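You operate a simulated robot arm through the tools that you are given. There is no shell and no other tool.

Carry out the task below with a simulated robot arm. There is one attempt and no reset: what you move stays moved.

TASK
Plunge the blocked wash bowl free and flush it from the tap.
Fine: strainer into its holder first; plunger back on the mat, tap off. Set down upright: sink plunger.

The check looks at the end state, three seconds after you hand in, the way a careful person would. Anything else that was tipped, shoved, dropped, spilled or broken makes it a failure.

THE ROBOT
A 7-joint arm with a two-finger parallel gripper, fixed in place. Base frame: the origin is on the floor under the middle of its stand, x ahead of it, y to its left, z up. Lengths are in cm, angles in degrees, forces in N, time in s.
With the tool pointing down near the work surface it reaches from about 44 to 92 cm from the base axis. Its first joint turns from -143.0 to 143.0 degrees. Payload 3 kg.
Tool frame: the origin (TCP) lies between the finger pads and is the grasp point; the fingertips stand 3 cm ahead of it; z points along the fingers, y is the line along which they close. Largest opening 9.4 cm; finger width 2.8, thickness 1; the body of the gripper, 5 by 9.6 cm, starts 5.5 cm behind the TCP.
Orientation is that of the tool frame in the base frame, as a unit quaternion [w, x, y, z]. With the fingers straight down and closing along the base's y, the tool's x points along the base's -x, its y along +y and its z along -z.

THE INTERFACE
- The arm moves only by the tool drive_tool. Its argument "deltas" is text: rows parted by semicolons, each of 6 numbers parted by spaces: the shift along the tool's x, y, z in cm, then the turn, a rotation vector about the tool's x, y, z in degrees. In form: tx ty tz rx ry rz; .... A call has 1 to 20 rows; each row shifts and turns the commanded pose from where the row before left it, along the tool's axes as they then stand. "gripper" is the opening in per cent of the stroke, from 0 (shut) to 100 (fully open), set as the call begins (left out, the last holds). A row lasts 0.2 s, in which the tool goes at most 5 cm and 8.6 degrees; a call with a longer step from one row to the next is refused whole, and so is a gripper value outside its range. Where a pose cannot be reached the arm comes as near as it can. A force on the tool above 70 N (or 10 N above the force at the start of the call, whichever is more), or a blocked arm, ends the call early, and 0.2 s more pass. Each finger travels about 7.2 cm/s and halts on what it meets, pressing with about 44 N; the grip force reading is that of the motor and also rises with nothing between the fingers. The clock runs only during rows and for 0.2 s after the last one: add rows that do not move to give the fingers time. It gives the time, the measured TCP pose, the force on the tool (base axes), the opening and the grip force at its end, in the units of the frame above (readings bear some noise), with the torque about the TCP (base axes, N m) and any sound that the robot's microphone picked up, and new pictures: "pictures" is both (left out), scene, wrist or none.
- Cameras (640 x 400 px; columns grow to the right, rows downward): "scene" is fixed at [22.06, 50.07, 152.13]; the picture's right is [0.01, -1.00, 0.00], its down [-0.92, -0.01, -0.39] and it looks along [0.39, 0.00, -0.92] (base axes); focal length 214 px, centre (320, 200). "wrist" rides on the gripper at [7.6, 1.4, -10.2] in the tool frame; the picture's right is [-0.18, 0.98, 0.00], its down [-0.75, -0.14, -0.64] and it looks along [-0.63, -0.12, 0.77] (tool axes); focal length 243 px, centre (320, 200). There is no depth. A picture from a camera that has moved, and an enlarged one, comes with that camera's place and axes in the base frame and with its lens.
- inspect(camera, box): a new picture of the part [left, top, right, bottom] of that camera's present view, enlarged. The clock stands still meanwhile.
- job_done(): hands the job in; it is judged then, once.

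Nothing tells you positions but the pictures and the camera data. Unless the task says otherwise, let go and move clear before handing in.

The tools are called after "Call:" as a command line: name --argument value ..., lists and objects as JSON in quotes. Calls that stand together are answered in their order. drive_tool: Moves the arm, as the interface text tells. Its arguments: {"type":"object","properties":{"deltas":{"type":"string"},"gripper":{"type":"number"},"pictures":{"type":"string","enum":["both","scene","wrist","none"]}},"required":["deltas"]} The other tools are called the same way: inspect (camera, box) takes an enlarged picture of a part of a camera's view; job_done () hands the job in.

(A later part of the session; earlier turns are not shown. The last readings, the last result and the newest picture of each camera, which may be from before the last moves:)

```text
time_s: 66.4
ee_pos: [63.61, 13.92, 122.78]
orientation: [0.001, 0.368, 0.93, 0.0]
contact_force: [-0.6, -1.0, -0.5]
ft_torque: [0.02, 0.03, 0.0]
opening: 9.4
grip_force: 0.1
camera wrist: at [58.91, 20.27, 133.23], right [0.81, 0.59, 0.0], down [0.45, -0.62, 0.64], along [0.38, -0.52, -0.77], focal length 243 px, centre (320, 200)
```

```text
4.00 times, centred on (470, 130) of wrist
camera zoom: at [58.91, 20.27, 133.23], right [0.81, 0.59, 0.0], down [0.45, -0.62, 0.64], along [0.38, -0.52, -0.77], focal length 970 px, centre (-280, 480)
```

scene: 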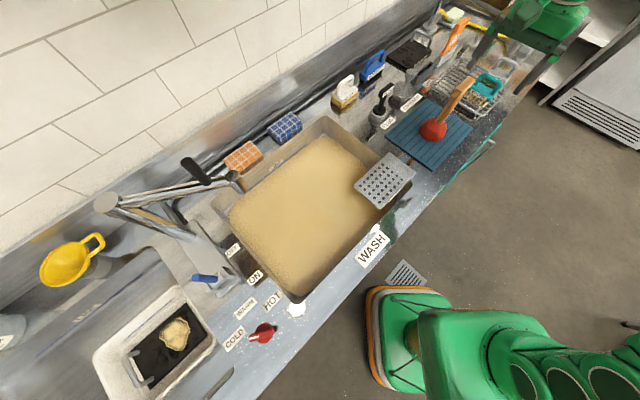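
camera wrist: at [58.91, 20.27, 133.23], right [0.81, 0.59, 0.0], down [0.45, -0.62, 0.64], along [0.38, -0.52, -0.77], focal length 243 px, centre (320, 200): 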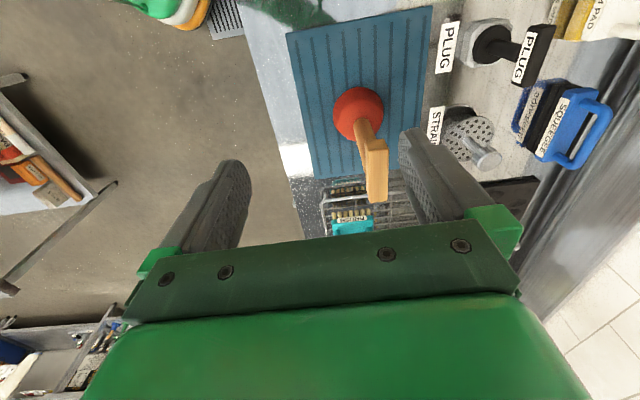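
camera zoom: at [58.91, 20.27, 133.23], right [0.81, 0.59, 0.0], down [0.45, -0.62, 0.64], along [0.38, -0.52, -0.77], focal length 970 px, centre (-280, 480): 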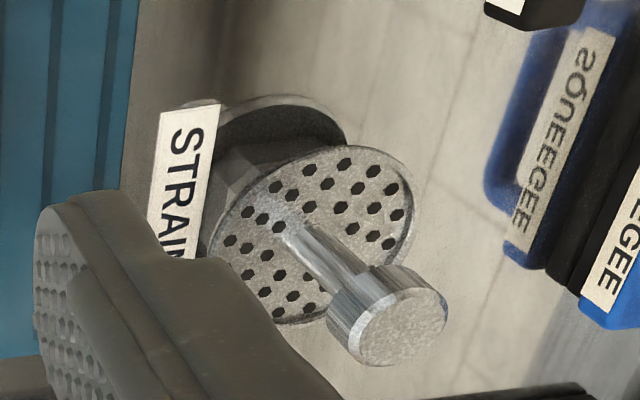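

The bar runs along azimuth ≈-43°, matching the hand's current turn, with its top near (72.7, 12.0, ~111). I'll hover above it and check centring.

Call:
drive_tool --deltas "-2.64 1.62 1.2 0 0 0; -2.64 1.62 1.2 0 0 0; -2.64 1.62 1.2 0 0 0; 0 0 0 0 0 0; 0 0 0 0 0 0" --pictures "both"

Call:
inspect --camera "wrist" --box '[200, 60, 440, 240]'

Call:
inspect --camera "scene" --box '[400, 40, 500, 160]'

```text
time_s: 67.6
ee_pos: [72.54, 12.1, 119.36]
orientation: [0.001, 0.368, 0.93, 0.001]
contact_force: [0.4, 0.2, 0.6]
ft_torque: [0.03, -0.01, -0.01]
opening: 9.39
grip_force: 0.0
camera wrist: at [67.98, 18.36, 129.75], right [0.81, 0.59, 0.0], down [0.45, -0.62, 0.64], along [0.38, -0.52, -0.77], focal length 243 px, centre (320, 200)
```

scene: 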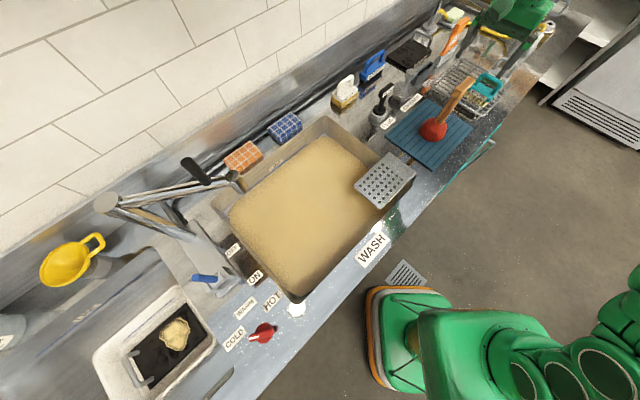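
wrist: 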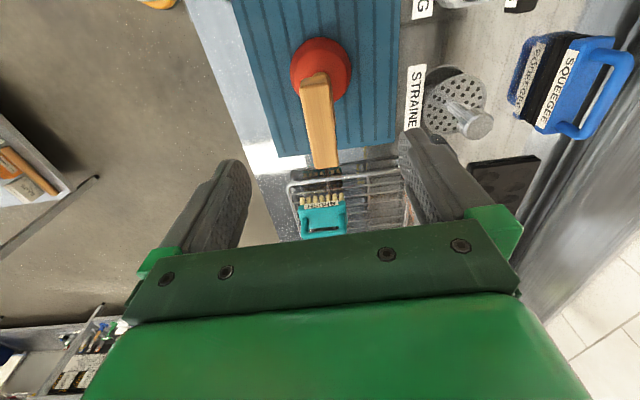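

```text
2.22 times, centred on (320, 150) of wrist
camera zoom: at [67.98, 18.36, 129.75], right [0.81, 0.59, 0.0], down [0.45, -0.62, 0.64], along [0.38, -0.52, -0.77], focal length 539 px, centre (320, 311)
```

zoom: 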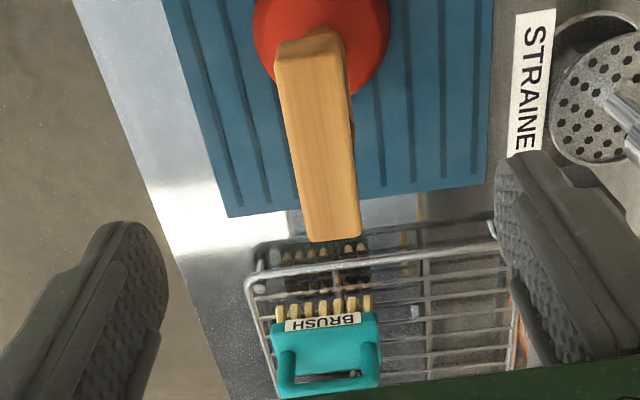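

```text
3.33 times, centred on (450, 100) of scene
camera zoom: at [22.06, 50.07, 152.13], right [0.01, -1.0, 0.0], down [-0.92, -0.01, -0.39], along [0.39, 0.0, -0.92], focal length 715 px, centre (-113, 533)
```

zoom: 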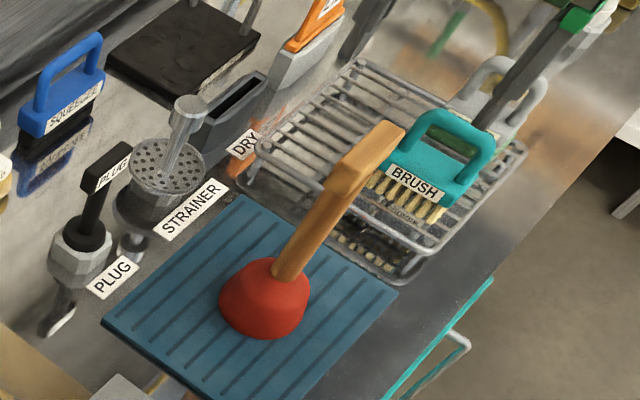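

The bar is centred under the fingers at about (72.8, 12.0). I'll descend so it sits between the pads.

Call:
drive_tool --deltas "-0.2 0.1 2.7 0 0 0; 0 0 2.8 0 0 0; 0 0 2.8 0 0 0; 0 0 2.7 0 0 0; 0 0 0 0 0 0; 0 0 0 0 0 0" --pictures "both"

Call:
inspect --camera "wrist" --box '[200, 60, 440, 240]'

Call:
inspect --camera "scene" --box '[400, 40, 500, 160]'

```text
time_s: 69.0
ee_pos: [72.85, 12.05, 108.23]
orientation: [0.0, 0.368, 0.93, 0.0]
contact_force: [0.6, 0.2, 1.0]
ft_torque: [0.01, 0.01, 0.02]
opening: 9.38
grip_force: 0.1
camera wrist: at [68.24, 18.26, 118.64], right [0.81, 0.59, 0.0], down [0.45, -0.62, 0.64], along [0.38, -0.52, -0.77], focal length 243 px, centre (320, 200)
```

scene: 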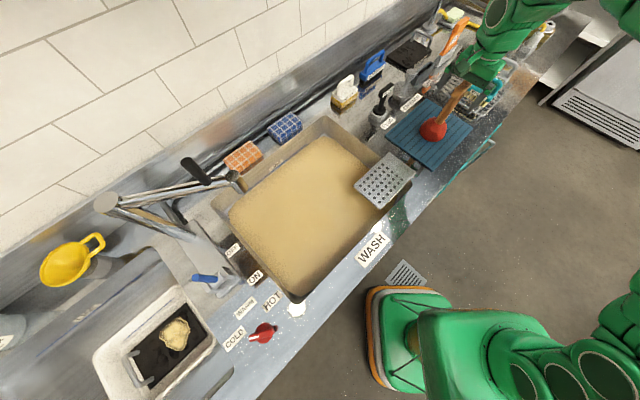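
wrist: 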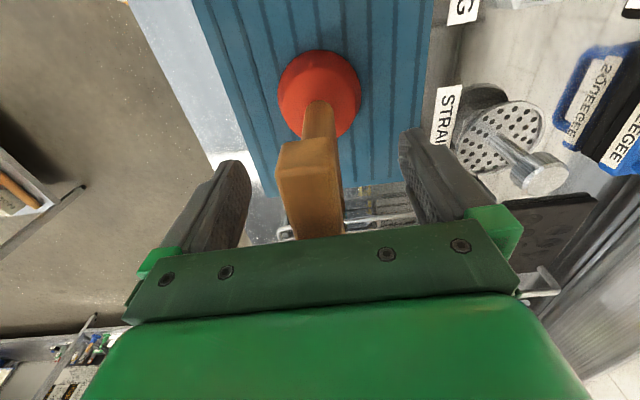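

```text
2.22 times, centred on (320, 150) of wrist
camera zoom: at [68.24, 18.26, 118.64], right [0.81, 0.59, 0.0], down [0.45, -0.62, 0.64], along [0.38, -0.52, -0.77], focal length 539 px, centre (320, 311)
```

zoom: 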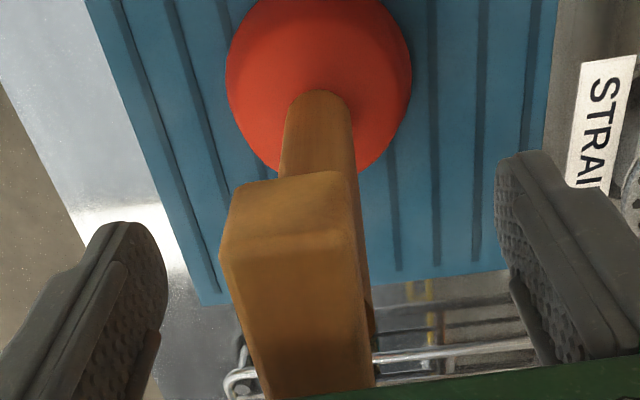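

```text
3.33 times, centred on (450, 100) of scene
camera zoom: at [22.06, 50.07, 152.13], right [0.01, -1.0, 0.0], down [-0.92, -0.01, -0.39], along [0.39, 0.0, -0.92], focal length 715 px, centre (-113, 533)
```

zoom: 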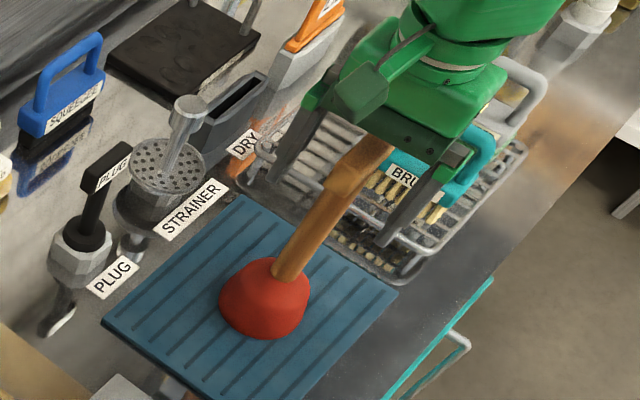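

The bar is within about 0.15 cm of centre across the fingers. I'll shift 0.5 cm along the bar to centre on the stick, then close.

Call:
drive_tool --deltas "-0.5 -0.12 0 0 0 0; 0 0 0 0 0 0; 0 0 0 0 0 0" --pictures "none"

Call:
drive_tool --deltas "0 0 0 0 0 0; 0 0 0 0 0 0; 0 0 0 0 0 0; 0 0 0 0 0 0; 0 0 0 0 0 0; 0 0 0 0 0 0; 0 0 0 0 0 0" --gripper 0 --pictures "both"

Call:
inspect --camera "scene" --box '[400, 40, 500, 160]'

```text
time_s: 69.8
ee_pos: [73.1, 11.52, 108.31]
orientation: [0.0, 0.368, 0.93, 0.0]
contact_force: [-0.2, 0.5, 0.1]
ft_torque: [0.04, -0.01, 0.01]
opening: 9.38
grip_force: 0.0
```

```text
time_s: 71.4
ee_pos: [73.26, 11.56, 108.2]
orientation: [0.0, 0.369, 0.93, 0.0]
contact_force: [0.4, 1.8, 0.3]
ft_torque: [0.22, 0.0, -0.04]
opening: 2.6
grip_force: 44.3
camera wrist: at [68.55, 17.86, 118.67], right [0.81, 0.59, 0.0], down [0.45, -0.62, 0.64], along [0.38, -0.52, -0.77], focal length 243 px, centre (320, 200)
```

scene: 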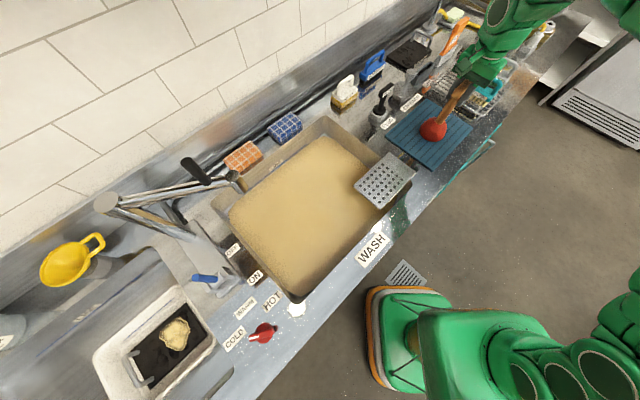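
wrist: 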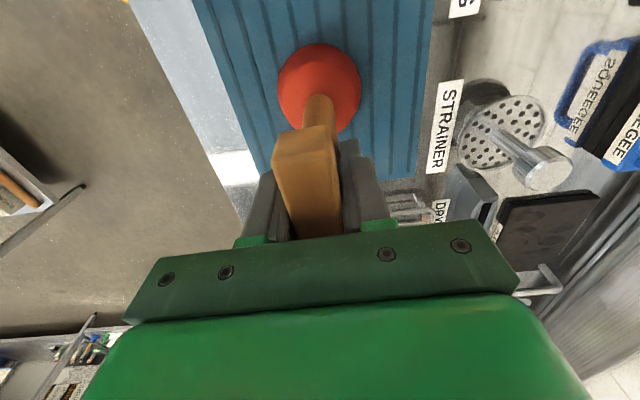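

```text
3.33 times, centred on (450, 100) of scene
camera zoom: at [22.06, 50.07, 152.13], right [0.01, -1.0, 0.0], down [-0.92, -0.01, -0.39], along [0.39, 0.0, -0.92], focal length 715 px, centre (-113, 533)
```

zoom: 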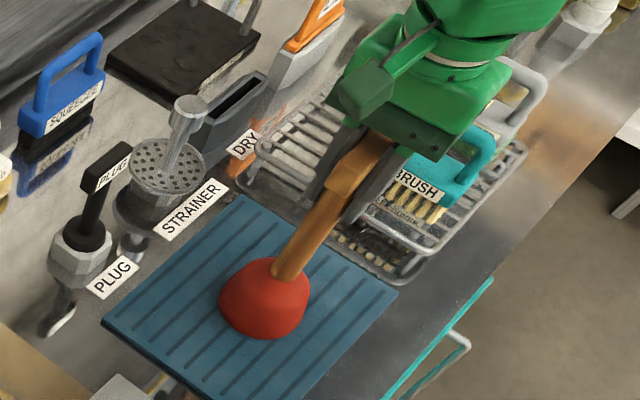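

The plunger is gripped, with its home pose at TCP (73.2, 11.5, 108.2). I'll lift it slowly and check that it hangs straight.

Call:
drive_tool --deltas "0 0 -0.3 0 0 0; 0 0 -0.5 0 0 0; 0 0 -0.8 0 0 0; 0 0 -1 0 0 0; 0 0 -1.2 0 0 0; 0 0 -1.5 0 0 0; 0 0 -1.5 0 0 0; 0 0 -1.5 0 0 0; 0 0 -1.5 0 0 0; 0 0 0 0 0 0; 0 0 0 0 0 0" --pictures "both"

Call:
inspect --camera "scene" --box '[400, 40, 500, 160]'

```text
time_s: 73.8
ee_pos: [73.13, 11.67, 118.04]
orientation: [0.001, 0.369, 0.93, 0.0]
contact_force: [-0.1, 0.3, -1.9]
ft_torque: [0.0, -0.01, -0.01]
opening: 2.65
grip_force: 44.3
camera wrist: at [68.52, 17.89, 128.4], right [0.81, 0.59, 0.0], down [0.45, -0.62, 0.64], along [0.38, -0.52, -0.77], focal length 243 px, centre (320, 200)
```

scene: 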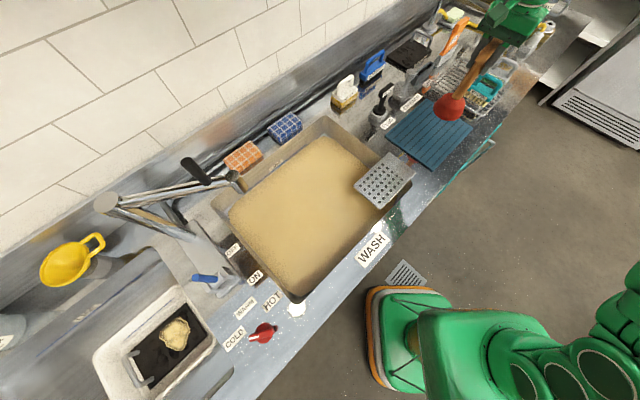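
wrist: 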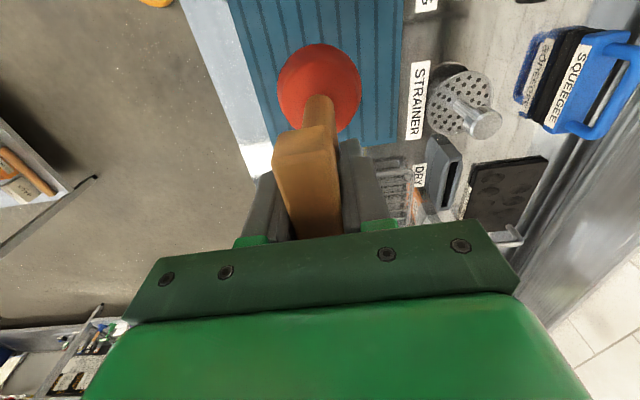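

```text
3.33 times, centred on (450, 100) of scene
camera zoom: at [22.06, 50.07, 152.13], right [0.01, -1.0, 0.0], down [-0.92, -0.01, -0.39], along [0.39, 0.0, -0.92], focal length 715 px, centre (-113, 533)
```

zoom: 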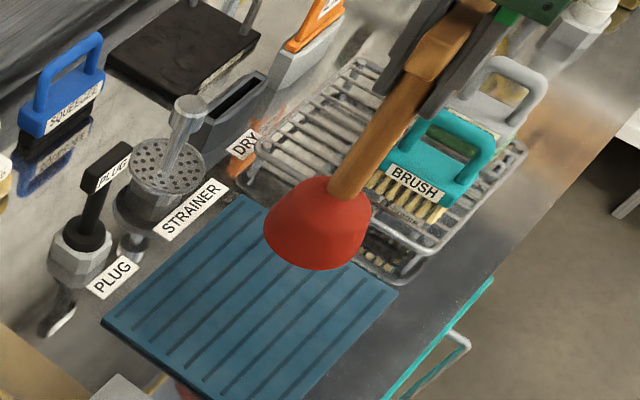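

The plunger is lifted cleanly and upright. I'll swing it over to above the drain.

Call:
drive_tool --deltas "3.25 0.52 0 0 0 -2.7; 3.22 0.67 0 0 0 -2.7; 3.19 0.82 0 0 0 -2.7; 3.15 0.97 0 0 0 -2.7; 3.10 1.12 0 0 0 -2.7; 3.04 1.26 0 0 0 -2.7; 2.98 1.40 0 0 0 -2.7; 2.91 1.54 0 0 0 -2.7; 2.83 1.68 0 0 0 -2.7; 2.75 1.81 0 0 0 -2.7; 2.66 1.94 0 0 0 -2.7; 2.57 2.06 0 0 0 -2.7; 2.47 2.18 0 0 0 -2.7; 2.36 2.29 0 0 0 -2.7; 0 0 0 0 0 0; 0 0 0 0 0 0" --pictures "both"

```text
time_s: 77.2
ee_pos: [44.97, 48.1, 118.0]
orientation: [0.0, 0.048, 0.999, 0.0]
contact_force: [0.5, -0.3, -1.5]
ft_torque: [0.0, 0.03, 0.02]
opening: 2.6
grip_force: 43.7
camera wrist: at [37.45, 50.2, 128.39], right [0.28, 0.96, 0.0], down [0.74, -0.21, 0.64], along [0.62, -0.18, -0.77], focal length 243 px, centre (320, 200)
```

scene: 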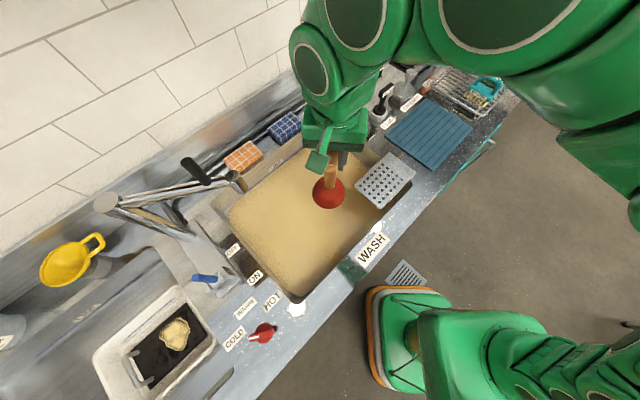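
wrist: 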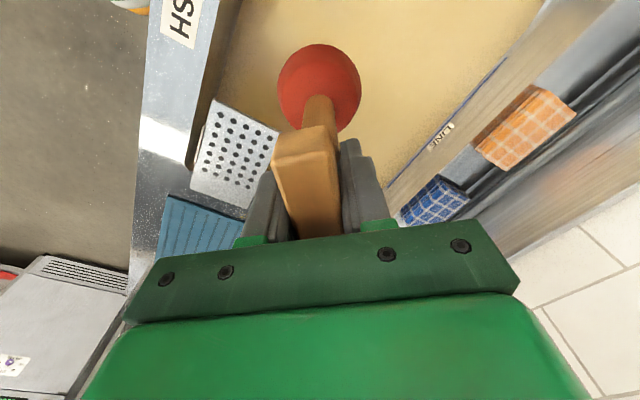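

I'm above the drain. I'll check how the cup sits relative to the hand before lowering.

Call:
inspect --camera "wrist" --box '[240, 30, 400, 190]'

Call:
inspect --camera "scene" --box '[280, 130, 380, 230]'

```text
2.50 times, centred on (320, 110) of wrist
camera zoom: at [37.45, 50.2, 128.39], right [0.28, 0.96, 0.0], down [0.74, -0.21, 0.64], along [0.62, -0.18, -0.77], focal length 606 px, centre (320, 425)
```

zoom: 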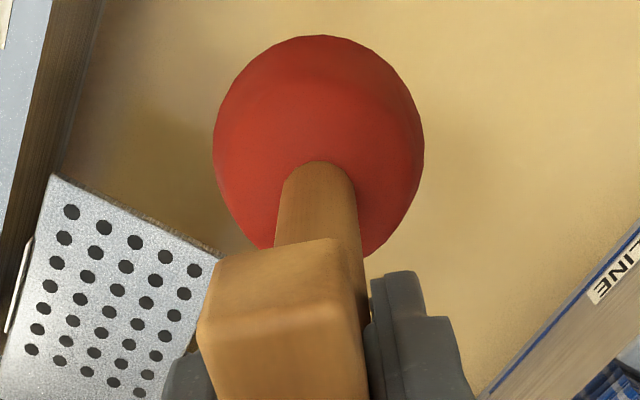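

```text
4.00 times, centred on (330, 180) of scene
camera zoom: at [22.06, 50.07, 152.13], right [0.01, -1.0, 0.0], down [-0.92, -0.01, -0.39], along [0.39, 0.0, -0.92], focal length 858 px, centre (280, 280)
```

zoom: 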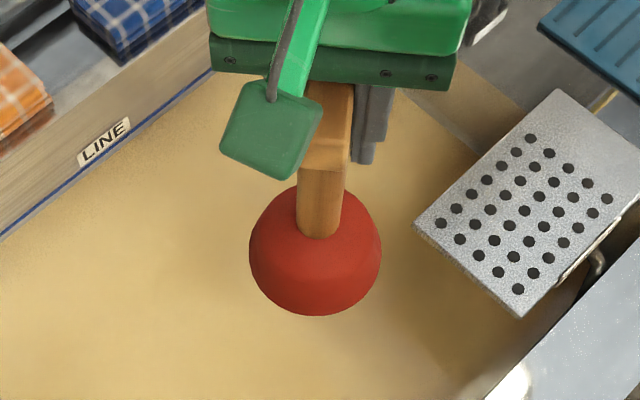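

The cup hangs vertical, about 0.5 cm toward the robot from the grasp point. I'll correct for that and lower it toward the drain.

Call:
drive_tool --deltas "-0.5 -0.1 2.3 0 0 0; 0 0 2.5 0 0 0; 0 0 2.5 0 0 0; 0 0 2.5 0 0 0; 0 0 2.5 0 0 0; 0 0 2.5 0 0 0; 0 0 2.0 0 0 0; 0 0 1.5 0 0 0; 0 0 0 0 0 0; 0 0 0 0 0 0" --pictures "both"

```text
time_s: 79.4
ee_pos: [45.48, 48.01, 99.79]
orientation: [0.0, 0.047, 0.999, 0.0]
contact_force: [-0.2, 0.1, -1.5]
ft_torque: [0.0, -0.02, 0.0]
opening: 2.6
grip_force: 44.1
camera wrist: at [37.93, 50.13, 110.11], right [0.28, 0.96, 0.0], down [0.74, -0.21, 0.64], along [0.62, -0.18, -0.77], focal length 243 px, centre (320, 200)
```

scene: 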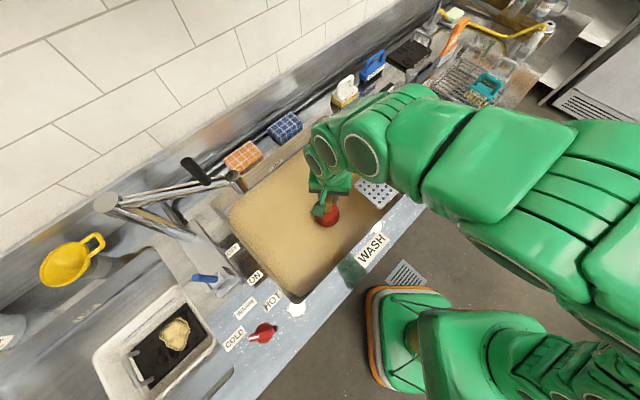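
wrist: 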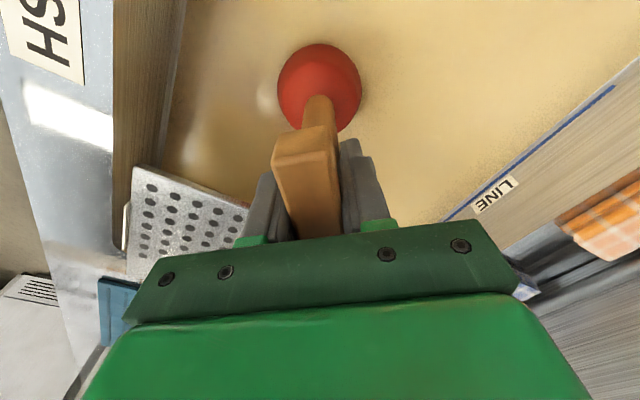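

The cup is just above the water. I'll lower it in small steps until I feel the drain.

Call:
drive_tool --deltas "0 0 0.5 0 0 0; 0 0 0.5 0 0 0; 0 0 0.5 0 0 0; 0 0 0.5 0 0 0; 0 0 0 0 0 0" --pictures "none"

Call:
drive_tool --deltas "0 0 0.3 0 0 0; 0 0 0.3 0 0 0; 0 0 0 0 0 0" --pictures "none"

Call:
drive_tool --deltas "0 0 0.3 0 0 0; 0 0 0.3 0 0 0; 0 0 0 0 0 0" --pictures "none"

Call:
drive_tool --deltas "0 0 0.3 0 0 0; 0 0 0.3 0 0 0; 0 0 0 0 0 0" --pictures "both"

```text
time_s: 80.6
ee_pos: [45.41, 47.84, 97.69]
orientation: [0.0, 0.048, 0.999, 0.001]
contact_force: [0.1, 0.5, -2.1]
ft_torque: [0.0, -0.03, -0.01]
opening: 2.57
grip_force: 43.5
```

```text
time_s: 81.4
ee_pos: [45.39, 47.89, 97.32]
orientation: [0.001, 0.047, 0.999, 0.0]
contact_force: [-9.3, -7.6, 58.1]
ft_torque: [-0.45, -0.12, 0.03]
opening: 2.58
grip_force: 44.1
```

```text
time_s: 81.8
ee_pos: [45.45, 47.97, 97.06]
orientation: [0.001, 0.048, 0.999, 0.001]
contact_force: [-9.1, -8.9, 21.6]
ft_torque: [-0.86, 0.69, -0.06]
opening: 2.62
grip_force: 43.6
stopped in row 2: the force on the tool passed its limit at 75 N (the readings are from after the stop); the commanded pose is now the measured one
```

```text
time_s: 82.7
ee_pos: [45.46, 47.95, 96.42]
orientation: [0.002, 0.048, 0.999, 0.002]
contact_force: [-7.9, -13.1, 58.0]
ft_torque: [-0.93, -0.05, 0.08]
opening: 2.62
grip_force: 44.4
camera wrist: at [37.97, 50.09, 106.82], right [0.28, 0.96, 0.0], down [0.73, -0.21, 0.64], along [0.62, -0.18, -0.77], focal length 243 px, centre (320, 200)
```

scene: 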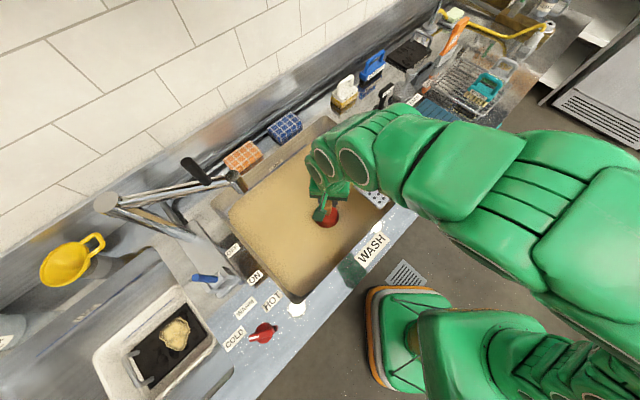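
wrist: 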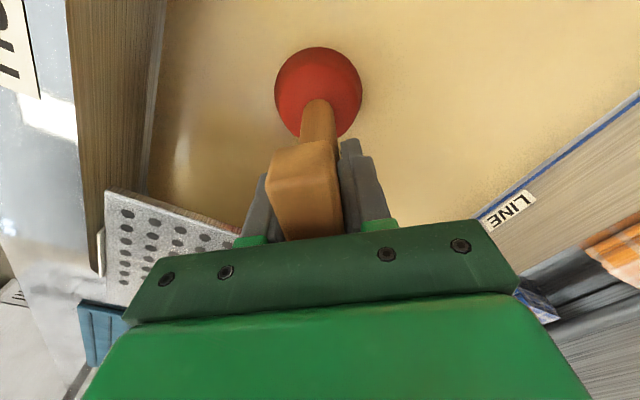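

Contact is firm at about TCP z=97.5, and the bar slid about 1 cm up in the grip under 60+ N. I'll do gentler strokes, lifting about 3 cm and pressing to moderate force while listening for sounds.

Call:
drive_tool --deltas "0 0 -0.5 0 0 0; 0 0 -0.5 0 0 0; 0 0 -0.7 0 0 0; 0 0 -0.7 0 0 0; 0 0 -0.7 0 0 0; 0 0 0 0 0 0" --pictures "both"

Call:
inspect --camera "wrist" --box '[240, 30, 400, 240]'

```text
time_s: 84.0
ee_pos: [45.41, 47.9, 99.37]
orientation: [0.001, 0.049, 0.999, 0.001]
contact_force: [0.0, -0.2, -2.4]
ft_torque: [-0.01, 0.0, -0.01]
opening: 2.58
grip_force: 43.7
camera wrist: at [38.0, 50.08, 109.8], right [0.28, 0.96, 0.0], down [0.74, -0.21, 0.64], along [0.62, -0.18, -0.77], focal length 243 px, centre (320, 200)
```

scene: 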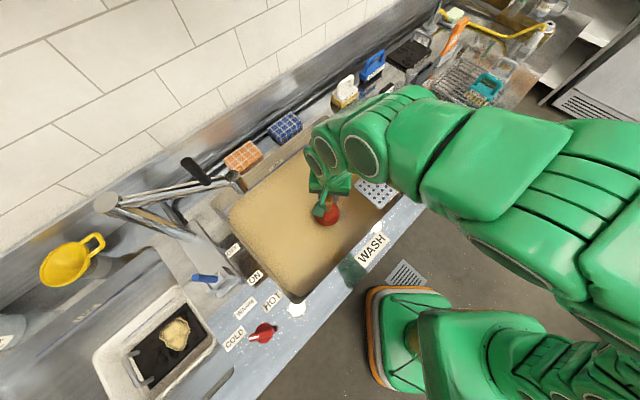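
wrist: 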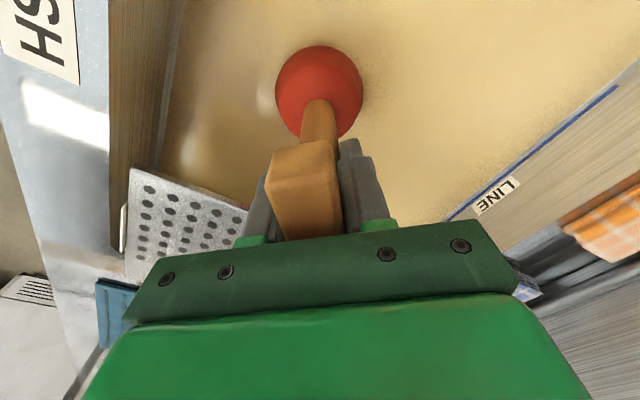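

```text
1.90 times, centred on (320, 135) of wrist
camera zoom: at [38.0, 50.08, 109.8], right [0.28, 0.96, 0.0], down [0.74, -0.21, 0.64], along [0.62, -0.18, -0.77], focal length 462 px, centre (320, 324)
```

zoom: 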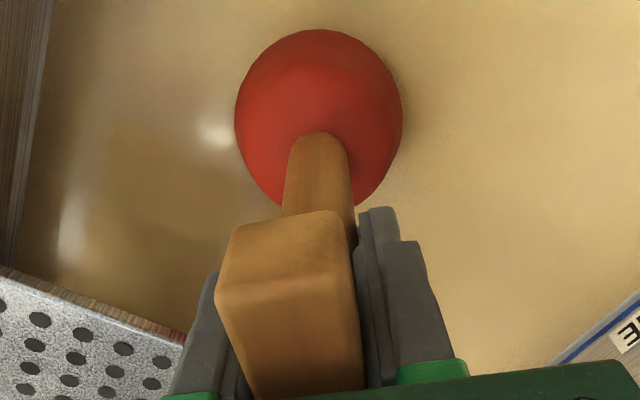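

The grip is stable after lifting. I'll do two full strokes.

Call:
drive_tool --deltas "0 0 1 0 0 0; 0 0 1 0 0 0; 0 0 1 0 0 0; 0 0 0.15 0 0 0; 0 0 0 0 0 0; 0 0 -0.65 0 0 0; 0 0 -1 0 0 0; 0 0 -1.5 0 0 0; 0 0 1 0 0 0; 0 0 1 0 0 0; 0 0 1 0 0 0; 0 0 0.15 0 0 0; 0 0 0 0 0 0" --pictures "scene"

```text
time_s: 86.8
ee_pos: [45.45, 48.01, 96.39]
orientation: [0.002, 0.048, 0.999, 0.001]
contact_force: [-9.6, -6.8, 44.8]
ft_torque: [-0.92, -0.05, -0.06]
opening: 2.61
grip_force: 43.9
```

scene: 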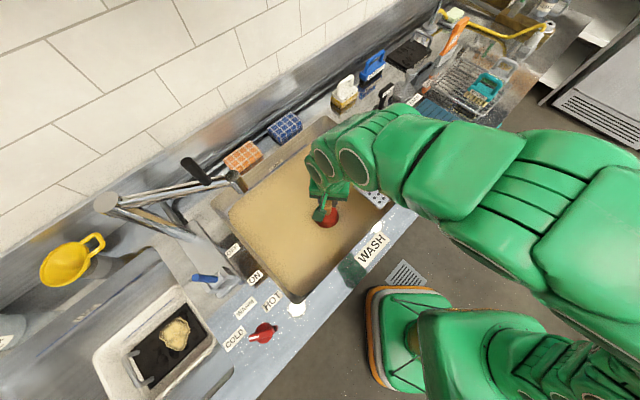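

A press reads 45 N on the drain with no sound yet. I'll make more strokes and watch the water.

Call:
drive_tool --deltas "0 0 -0.65 0 0 0; 0 0 -1 0 0 0; 0 0 -1.5 0 0 0; 0 0 1.5 0 0 0; 0 0 1.5 0 0 0; 0 0 0.2 0 0 0; 0 0 0 0 0 0; 0 0 -0.7 0 0 0; 0 0 -1 0 0 0; 0 0 -1.5 0 0 0; 0 0 1.5 0 0 0; 0 0 1.5 0 0 0; 0 0 0.2 0 0 0; 0 0 0 0 0 0; 0 0 -0.7 0 0 0; 0 0 -1 0 0 0; 0 0 -1.5 0 0 0; 0 0 0 0 0 0" --pictures "both"

Call:
inspect --camera "scene" --box '[210, 110, 430, 310]'

```text
time_s: 90.7
ee_pos: [45.46, 47.82, 99.4]
orientation: [0.002, 0.049, 0.999, 0.001]
contact_force: [-0.8, 0.7, -1.9]
ft_torque: [-0.03, -0.01, 0.0]
opening: 2.6
grip_force: 44.0
camera wrist: at [37.97, 50.14, 109.83], right [0.28, 0.96, 0.0], down [0.74, -0.21, 0.64], along [0.62, -0.18, -0.77], focal length 243 px, centre (320, 200)
```

scene: 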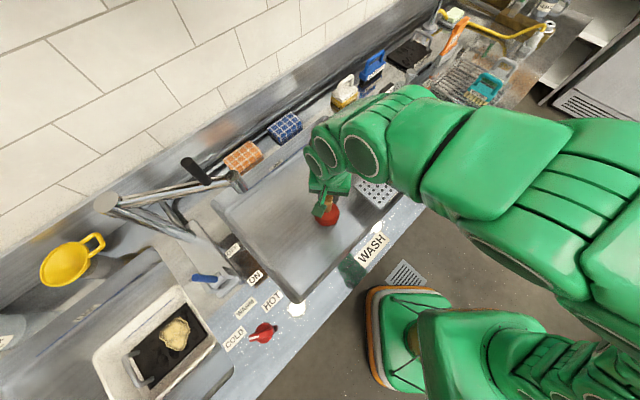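
wrist: 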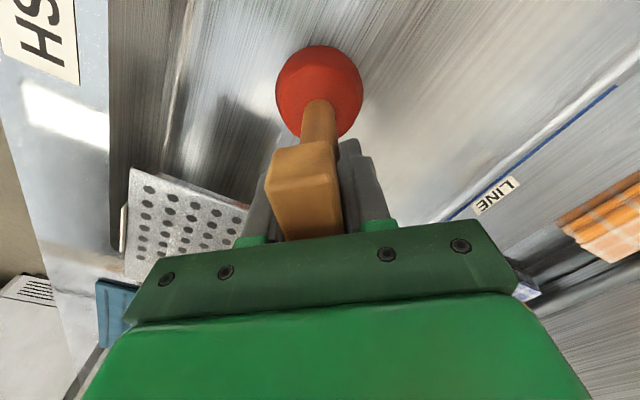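

```text
2.00 times, centred on (320, 210) of scene
camera zoom: at [22.06, 50.07, 152.13], right [0.01, -1.0, 0.0], down [-0.92, -0.01, -0.39], along [0.39, 0.0, -0.92], focal length 429 px, centre (320, 180)
```

zoom: 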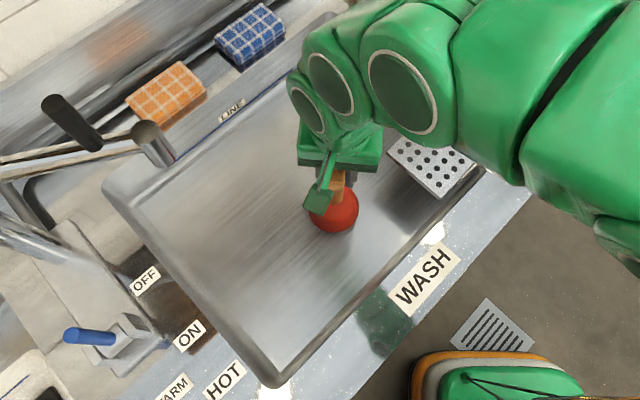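

The bowl has drained, so the blockage is free. I'll lift the plunger and carry it back over the mat along the same route.

Call:
drive_tool --deltas "0 0 -1 0 0 0; 0 0 -1.8 0 0 0; 0 0 -2 0 0 0; 0 0 -2 0 0 0; 0 0 -2 0 0 0; 0 0 -2 0 0 0; 0 0 -2 0 0 0; 0 0 -2 0 0 0; 0 0 -2 0 0 0; 0.5 0.1 -1.8 0 0 0; 0 0 0 0 0 0; 0 0 0 0 0 0" --pictures "both"

Call:
inspect --camera "scene" --box '[210, 110, 430, 310]'

```text
time_s: 93.2
ee_pos: [44.99, 48.1, 117.96]
orientation: [0.0, 0.048, 0.999, 0.001]
contact_force: [-0.8, 0.1, -2.0]
ft_torque: [0.03, -0.02, -0.04]
opening: 2.6
grip_force: 44.0
camera wrist: at [37.43, 50.26, 128.39], right [0.28, 0.96, 0.0], down [0.74, -0.21, 0.64], along [0.62, -0.18, -0.77], focal length 243 px, centre (320, 200)
```

scene: 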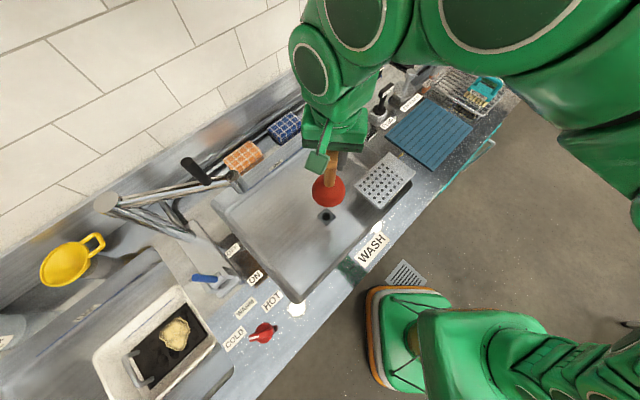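
wrist: 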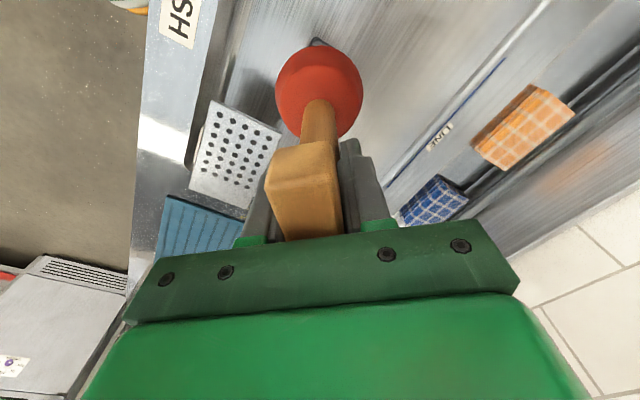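

```text
2.00 times, centred on (320, 210) of scene
camera zoom: at [22.06, 50.07, 152.13], right [0.01, -1.0, 0.0], down [-0.92, -0.01, -0.39], along [0.39, 0.0, -0.92], focal length 429 px, centre (320, 180)
```

zoom: 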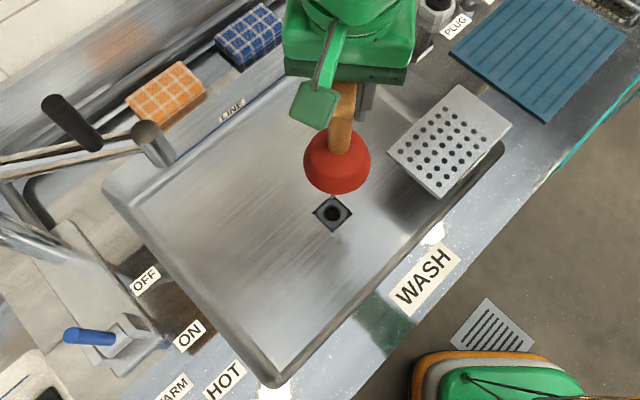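

The drain hole is visible and the bowl is empty. I'll carry the plunger back over the mat.

Call:
drive_tool --deltas "-2.25 -2.40 0 0 0 2.7; -2.36 -2.29 0 0 0 2.7; -2.47 -2.18 0 0 0 2.7; -2.57 -2.06 0 0 0 2.7; -2.66 -1.94 0 0 0 2.7; -2.75 -1.81 0 0 0 2.7; -2.83 -1.68 0 0 0 2.7; -2.91 -1.54 0 0 0 2.7; -2.98 -1.40 0 0 0 2.7; -3.04 -1.26 0 0 0 2.7; -3.10 -1.12 0 0 0 2.7; -3.15 -0.97 0 0 0 2.7; -3.19 -0.82 0 0 0 2.7; -3.22 -0.67 0 0 0 2.7; 0 0 0 0 0 0; 0 0 0 0 0 0" --pictures "both"

Call:
inspect --camera "scene" --box '[380, 40, 500, 180]'

```text
time_s: 96.7
ee_pos: [73.17, 11.67, 117.95]
orientation: [0.001, 0.369, 0.93, 0.001]
contact_force: [0.1, -0.5, -2.4]
ft_torque: [0.0, 0.0, 0.02]
opening: 2.6
grip_force: 43.9
camera wrist: at [68.56, 17.9, 128.36], right [0.81, 0.59, 0.0], down [0.45, -0.62, 0.64], along [0.38, -0.52, -0.77], focal length 243 px, centre (320, 200)
```

scene: 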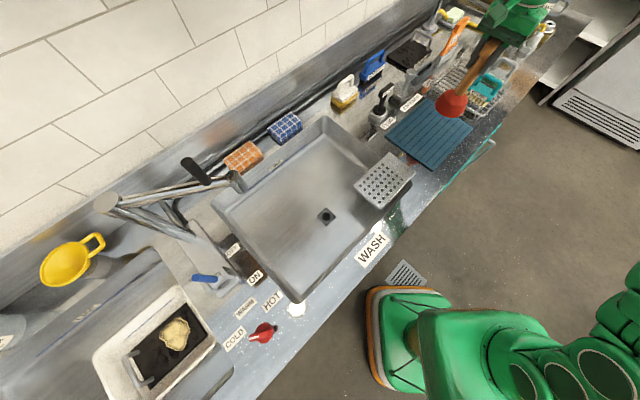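
wrist: 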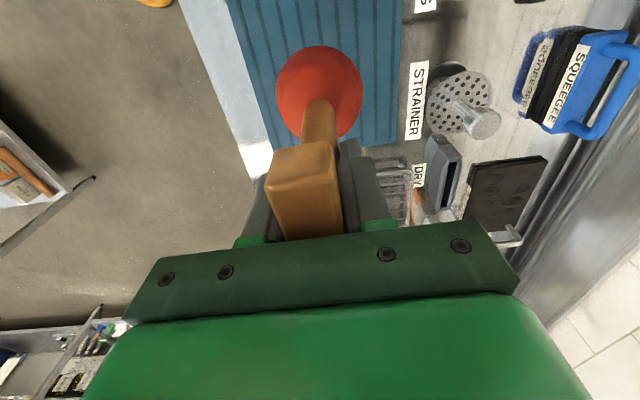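

```text
2.86 times, centred on (440, 110) of scene
camera zoom: at [22.06, 50.07, 152.13], right [0.01, -1.0, 0.0], down [-0.92, -0.01, -0.39], along [0.39, 0.0, -0.92], focal length 613 px, centre (-23, 457)
```

zoom: 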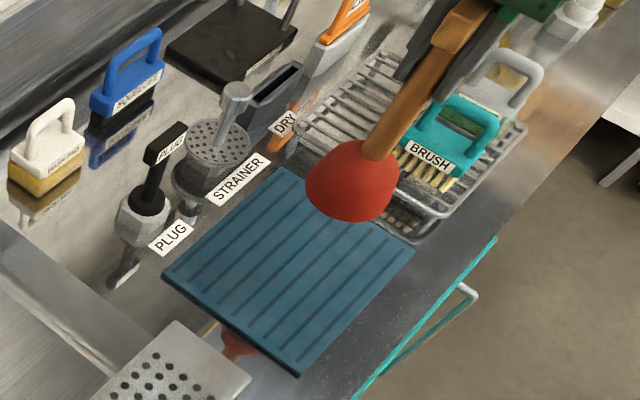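

I'm directly above the home spot. I'll lower the plunger, slowing near the mat.

Call:
drive_tool --deltas "0 0 2 0 0 0; 0 0 2 0 0 0; 0 0 2 0 0 0; 0 0 2 0 0 0; 0 0 1 0 0 0; 0 0 0.5 0 0 0; 0 0 0 0 0 0" --pictures "none"

Call:
drive_tool --deltas "0 0 0.2 0 0 0; 0 0 0.2 0 0 0; 0 0 0 0 0 0" --pictures "none"

Call:
drive_tool --deltas "0 0 0.15 0 0 0; 0 0 0.15 0 0 0; 0 0 0 0 0 0" --pictures "none"

```text
time_s: 98.2
ee_pos: [73.16, 11.56, 108.5]
orientation: [0.0, 0.368, 0.93, 0.001]
contact_force: [0.7, 0.6, -2.8]
ft_torque: [-0.04, 0.05, -0.03]
opening: 2.61
grip_force: 44.1
```

```text
time_s: 99.0
ee_pos: [73.16, 11.64, 108.12]
orientation: [0.0, 0.369, 0.929, 0.001]
contact_force: [-0.5, 0.4, -2.3]
ft_torque: [-0.01, -0.03, 0.03]
opening: 2.61
grip_force: 44.2
```

```text
time_s: 99.8
ee_pos: [73.24, 11.58, 107.82]
orientation: [0.001, 0.369, 0.929, 0.0]
contact_force: [-0.5, -0.2, -1.6]
ft_torque: [-0.02, -0.02, 0.01]
opening: 2.6
grip_force: 43.8
```

Call:
drive_tool --deltas "0 0 0.1 0 0 0; 0 0 0.1 0 0 0; 0 0 0 0 0 0" --pictures "none"

Call:
drive_tool --deltas "0 0 0.1 0 0 0; 0 0 0.1 0 0 0; 0 0 0 0 0 0" --pictures "none"

Call:
drive_tool --deltas "0 0 0.1 0 0 0; 0 0 0 0 0 0; 0 0 0 0 0 0" --pictures "both"

```text
time_s: 100.7
ee_pos: [73.24, 11.54, 107.67]
orientation: [0.0, 0.369, 0.929, 0.001]
contact_force: [-0.7, -0.5, -2.2]
ft_torque: [0.02, -0.02, 0.02]
opening: 2.58
grip_force: 43.2
```

```text
time_s: 101.5
ee_pos: [73.06, 11.67, 107.42]
orientation: [0.0, 0.369, 0.93, 0.001]
contact_force: [-0.5, -0.1, -1.7]
ft_torque: [0.03, -0.03, -0.02]
opening: 2.59
grip_force: 43.5
```

```text
time_s: 102.2
ee_pos: [73.15, 11.71, 107.35]
orientation: [0.0, 0.369, 0.929, 0.001]
contact_force: [-0.6, 0.2, -2.0]
ft_torque: [0.02, 0.01, -0.03]
opening: 2.6
grip_force: 43.8
camera wrist: at [68.54, 17.88, 117.72], right [0.81, 0.59, 0.0], down [0.45, -0.62, 0.64], along [0.38, -0.52, -0.77], focal length 243 px, centre (320, 200)
```

scene: 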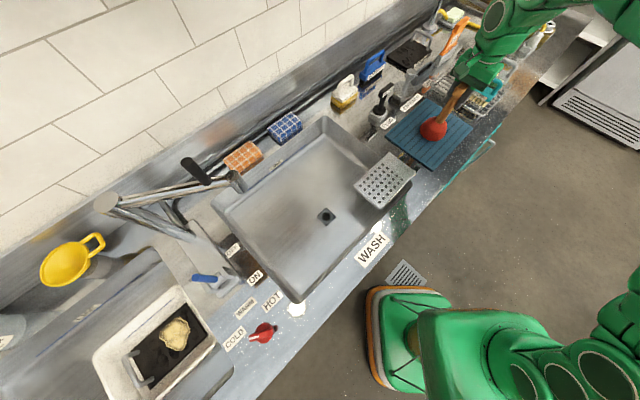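
wrist: 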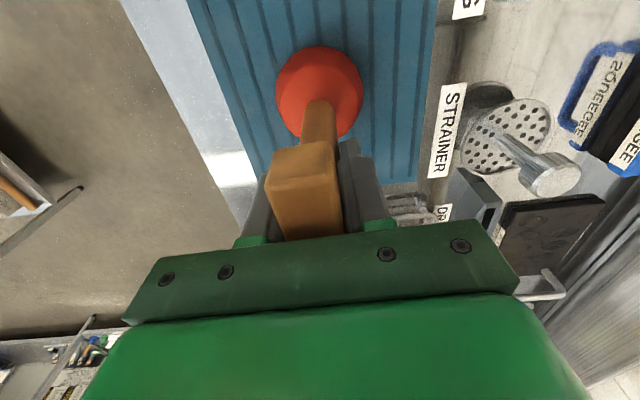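

Still hanging at z=107.35, and close to touching. I'll continue in 0.1 cm steps until the mat takes the weight.

Call:
drive_tool --deltas "0 0 0.1 0 0 0; 0 0 0 0 0 0; 0 0 0 0 0 0" --pictures "none"

Call:
drive_tool --deltas "0 0 0.1 0 0 0; 0 0 0 0 0 0; 0 0 0 0 0 0" --pictures "none"

Call:
drive_tool --deltas "0 0 0.1 0 0 0; 0 0 0 0 0 0; 0 0 0 0 0 0" --pictures "none"

```text
time_s: 103.0
ee_pos: [73.11, 11.62, 107.14]
orientation: [0.0, 0.37, 0.929, 0.001]
contact_force: [-0.2, 0.7, -1.9]
ft_torque: [0.01, 0.0, -0.05]
opening: 2.59
grip_force: 43.8
```

```text
time_s: 103.8
ee_pos: [73.24, 11.57, 107.17]
orientation: [0.0, 0.369, 0.93, 0.002]
contact_force: [0.6, 0.1, -1.9]
ft_torque: [-0.02, 0.01, -0.01]
opening: 2.58
grip_force: 43.8
```

```text
time_s: 104.7
ee_pos: [73.11, 11.71, 107.14]
orientation: [0.0, 0.369, 0.929, 0.001]
contact_force: [-1.5, 0.5, 3.1]
ft_torque: [-0.11, 0.13, -0.08]
opening: 2.57
grip_force: 43.7
```

The mat now carries the plunger. I'll release and check that it stands.

Call:
drive_tool --deltas "0 0 0 0 0 0; 0 0 0 0 0 0; 0 0 0 0 0 0; 0 0 0 0 0 0; 0 0 0 0 0 0; 0 0 0 0 0 0" --gripper 100 --pictures "both"

Call:
inspect --camera "scene" --box '[380, 40, 500, 180]'

```text
time_s: 106.0
ee_pos: [73.26, 11.66, 106.94]
orientation: [0.0, 0.369, 0.93, 0.001]
contact_force: [-0.1, -1.0, 0.5]
ft_torque: [-0.03, -0.02, 0.0]
opening: 9.4
grip_force: 0.0
camera wrist: at [68.54, 17.85, 117.4], right [0.81, 0.59, 0.0], down [0.45, -0.62, 0.64], along [0.38, -0.52, -0.77], focal length 243 px, centre (320, 200)
```

scene: 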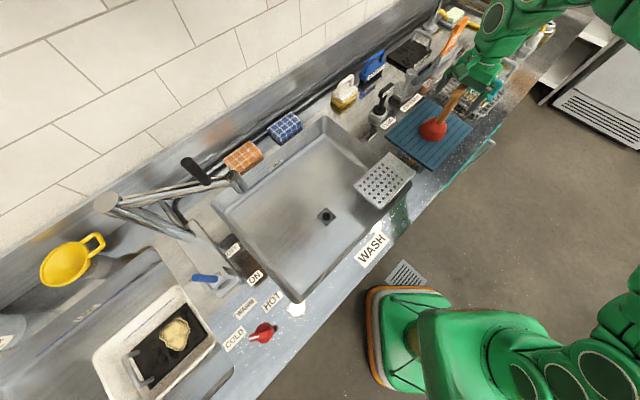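
wrist: 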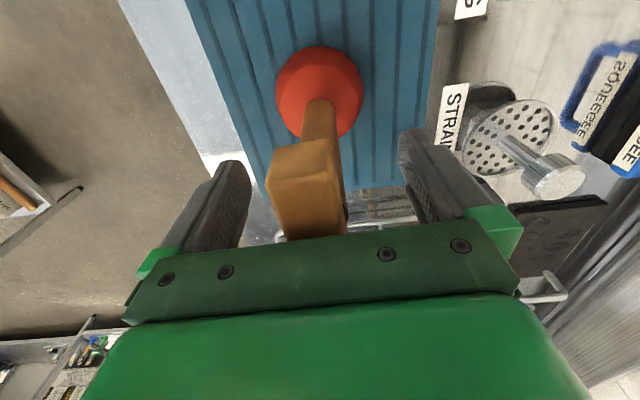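

```text
2.86 times, centred on (440, 110) of scene
camera zoom: at [22.06, 50.07, 152.13], right [0.01, -1.0, 0.0], down [-0.92, -0.01, -0.39], along [0.39, 0.0, -0.92], focal length 613 px, centre (-23, 457)
```

zoom: 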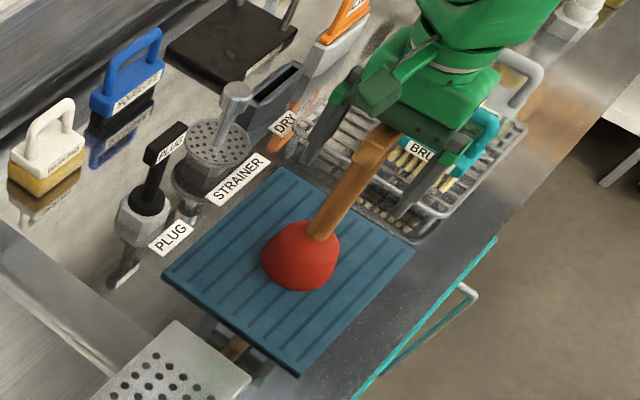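

The plunger stands upright on the mat. I'll rise clear and go to look at the tap lever from the front.

Call:
drive_tool --deltas "0 0 -0.7 0 0 0; 0 0 -1.5 0 0 0; 0 0 -2.5 0 0 0; 0 0 -3 0 0 0; 0 0 -3 0 0 0; 0 0 -2.5 0 0 0; 0 0 0 0 0 0" --pictures "scene"

Call:
drive_tool --deltas "4.645 -0.61 0 0 0 -7.7; 4.68 0.02 0 0 0 -7.7; 4.64 0.64 0 0 0 -7.7; 4.51 1.26 0 0 0 -7.7; 4.30 1.85 0 0 0 -7.7; 4.02 2.41 0 0 0 -7.7; 3.66 2.93 0 0 0 -7.7; 3.23 3.39 0 0 0 -7.7; 2.75 3.79 0 0 0 -7.7; 2.21 4.13 0 0 0 -7.7; 1.64 4.39 0 0 0 -7.7; 1.04 4.57 0 0 0 -7.7; 0.42 4.67 0 0 0 -7.7; -0.21 4.68 0 0 0 -7.7; 0 0 0 0 0 -8; 0 0 0 0 0 0; 0 0 0 0 0 0" --pictures "both"

```text
time_s: 107.7
ee_pos: [73.09, 11.58, 120.12]
orientation: [0.001, 0.368, 0.93, 0.001]
contact_force: [0.4, 0.0, 0.2]
ft_torque: [-0.01, -0.01, -0.03]
opening: 9.39
grip_force: 0.1
```

scene: 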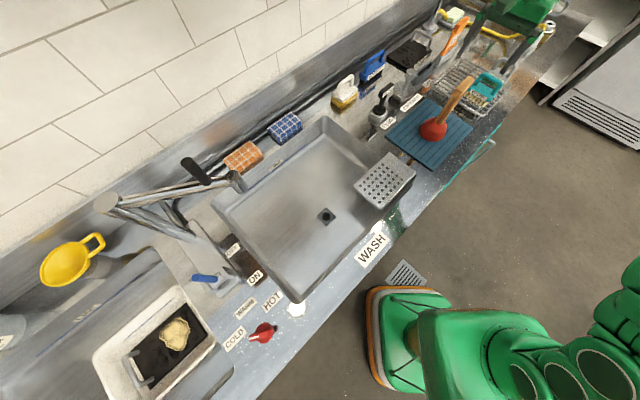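

```text
time_s: 111.2
ee_pos: [20.06, 49.98, 120.11]
orientation: [0.001, -0.592, 0.806, 0.0]
contact_force: [0.1, 0.5, 0.2]
ft_torque: [-0.02, 0.0, 0.0]
opening: 9.39
grip_force: 0.1
camera wrist: at [16.26, 43.04, 130.53], right [-0.88, 0.47, 0.0], down [0.36, 0.68, 0.64], along [0.3, 0.57, -0.77], focal length 243 px, centre (320, 200)
```

scene: 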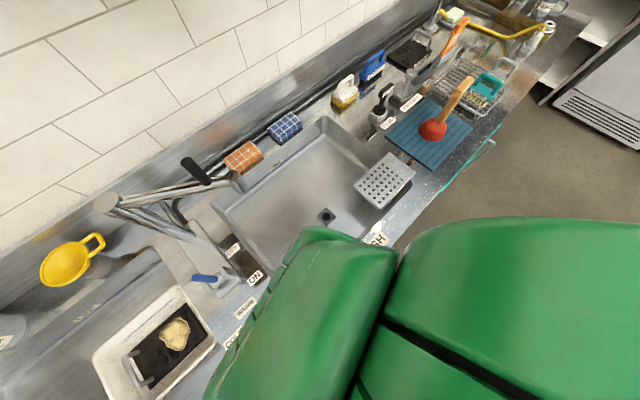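
wrist: 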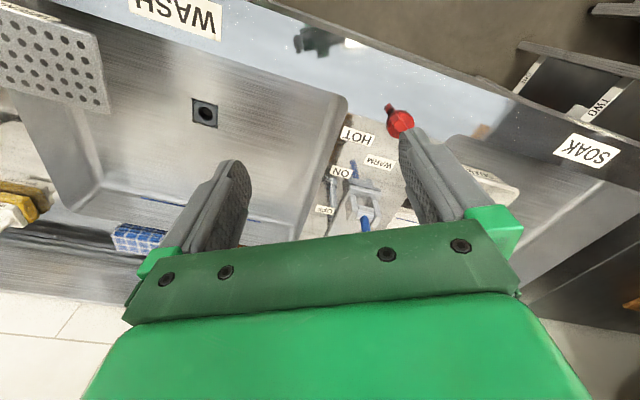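

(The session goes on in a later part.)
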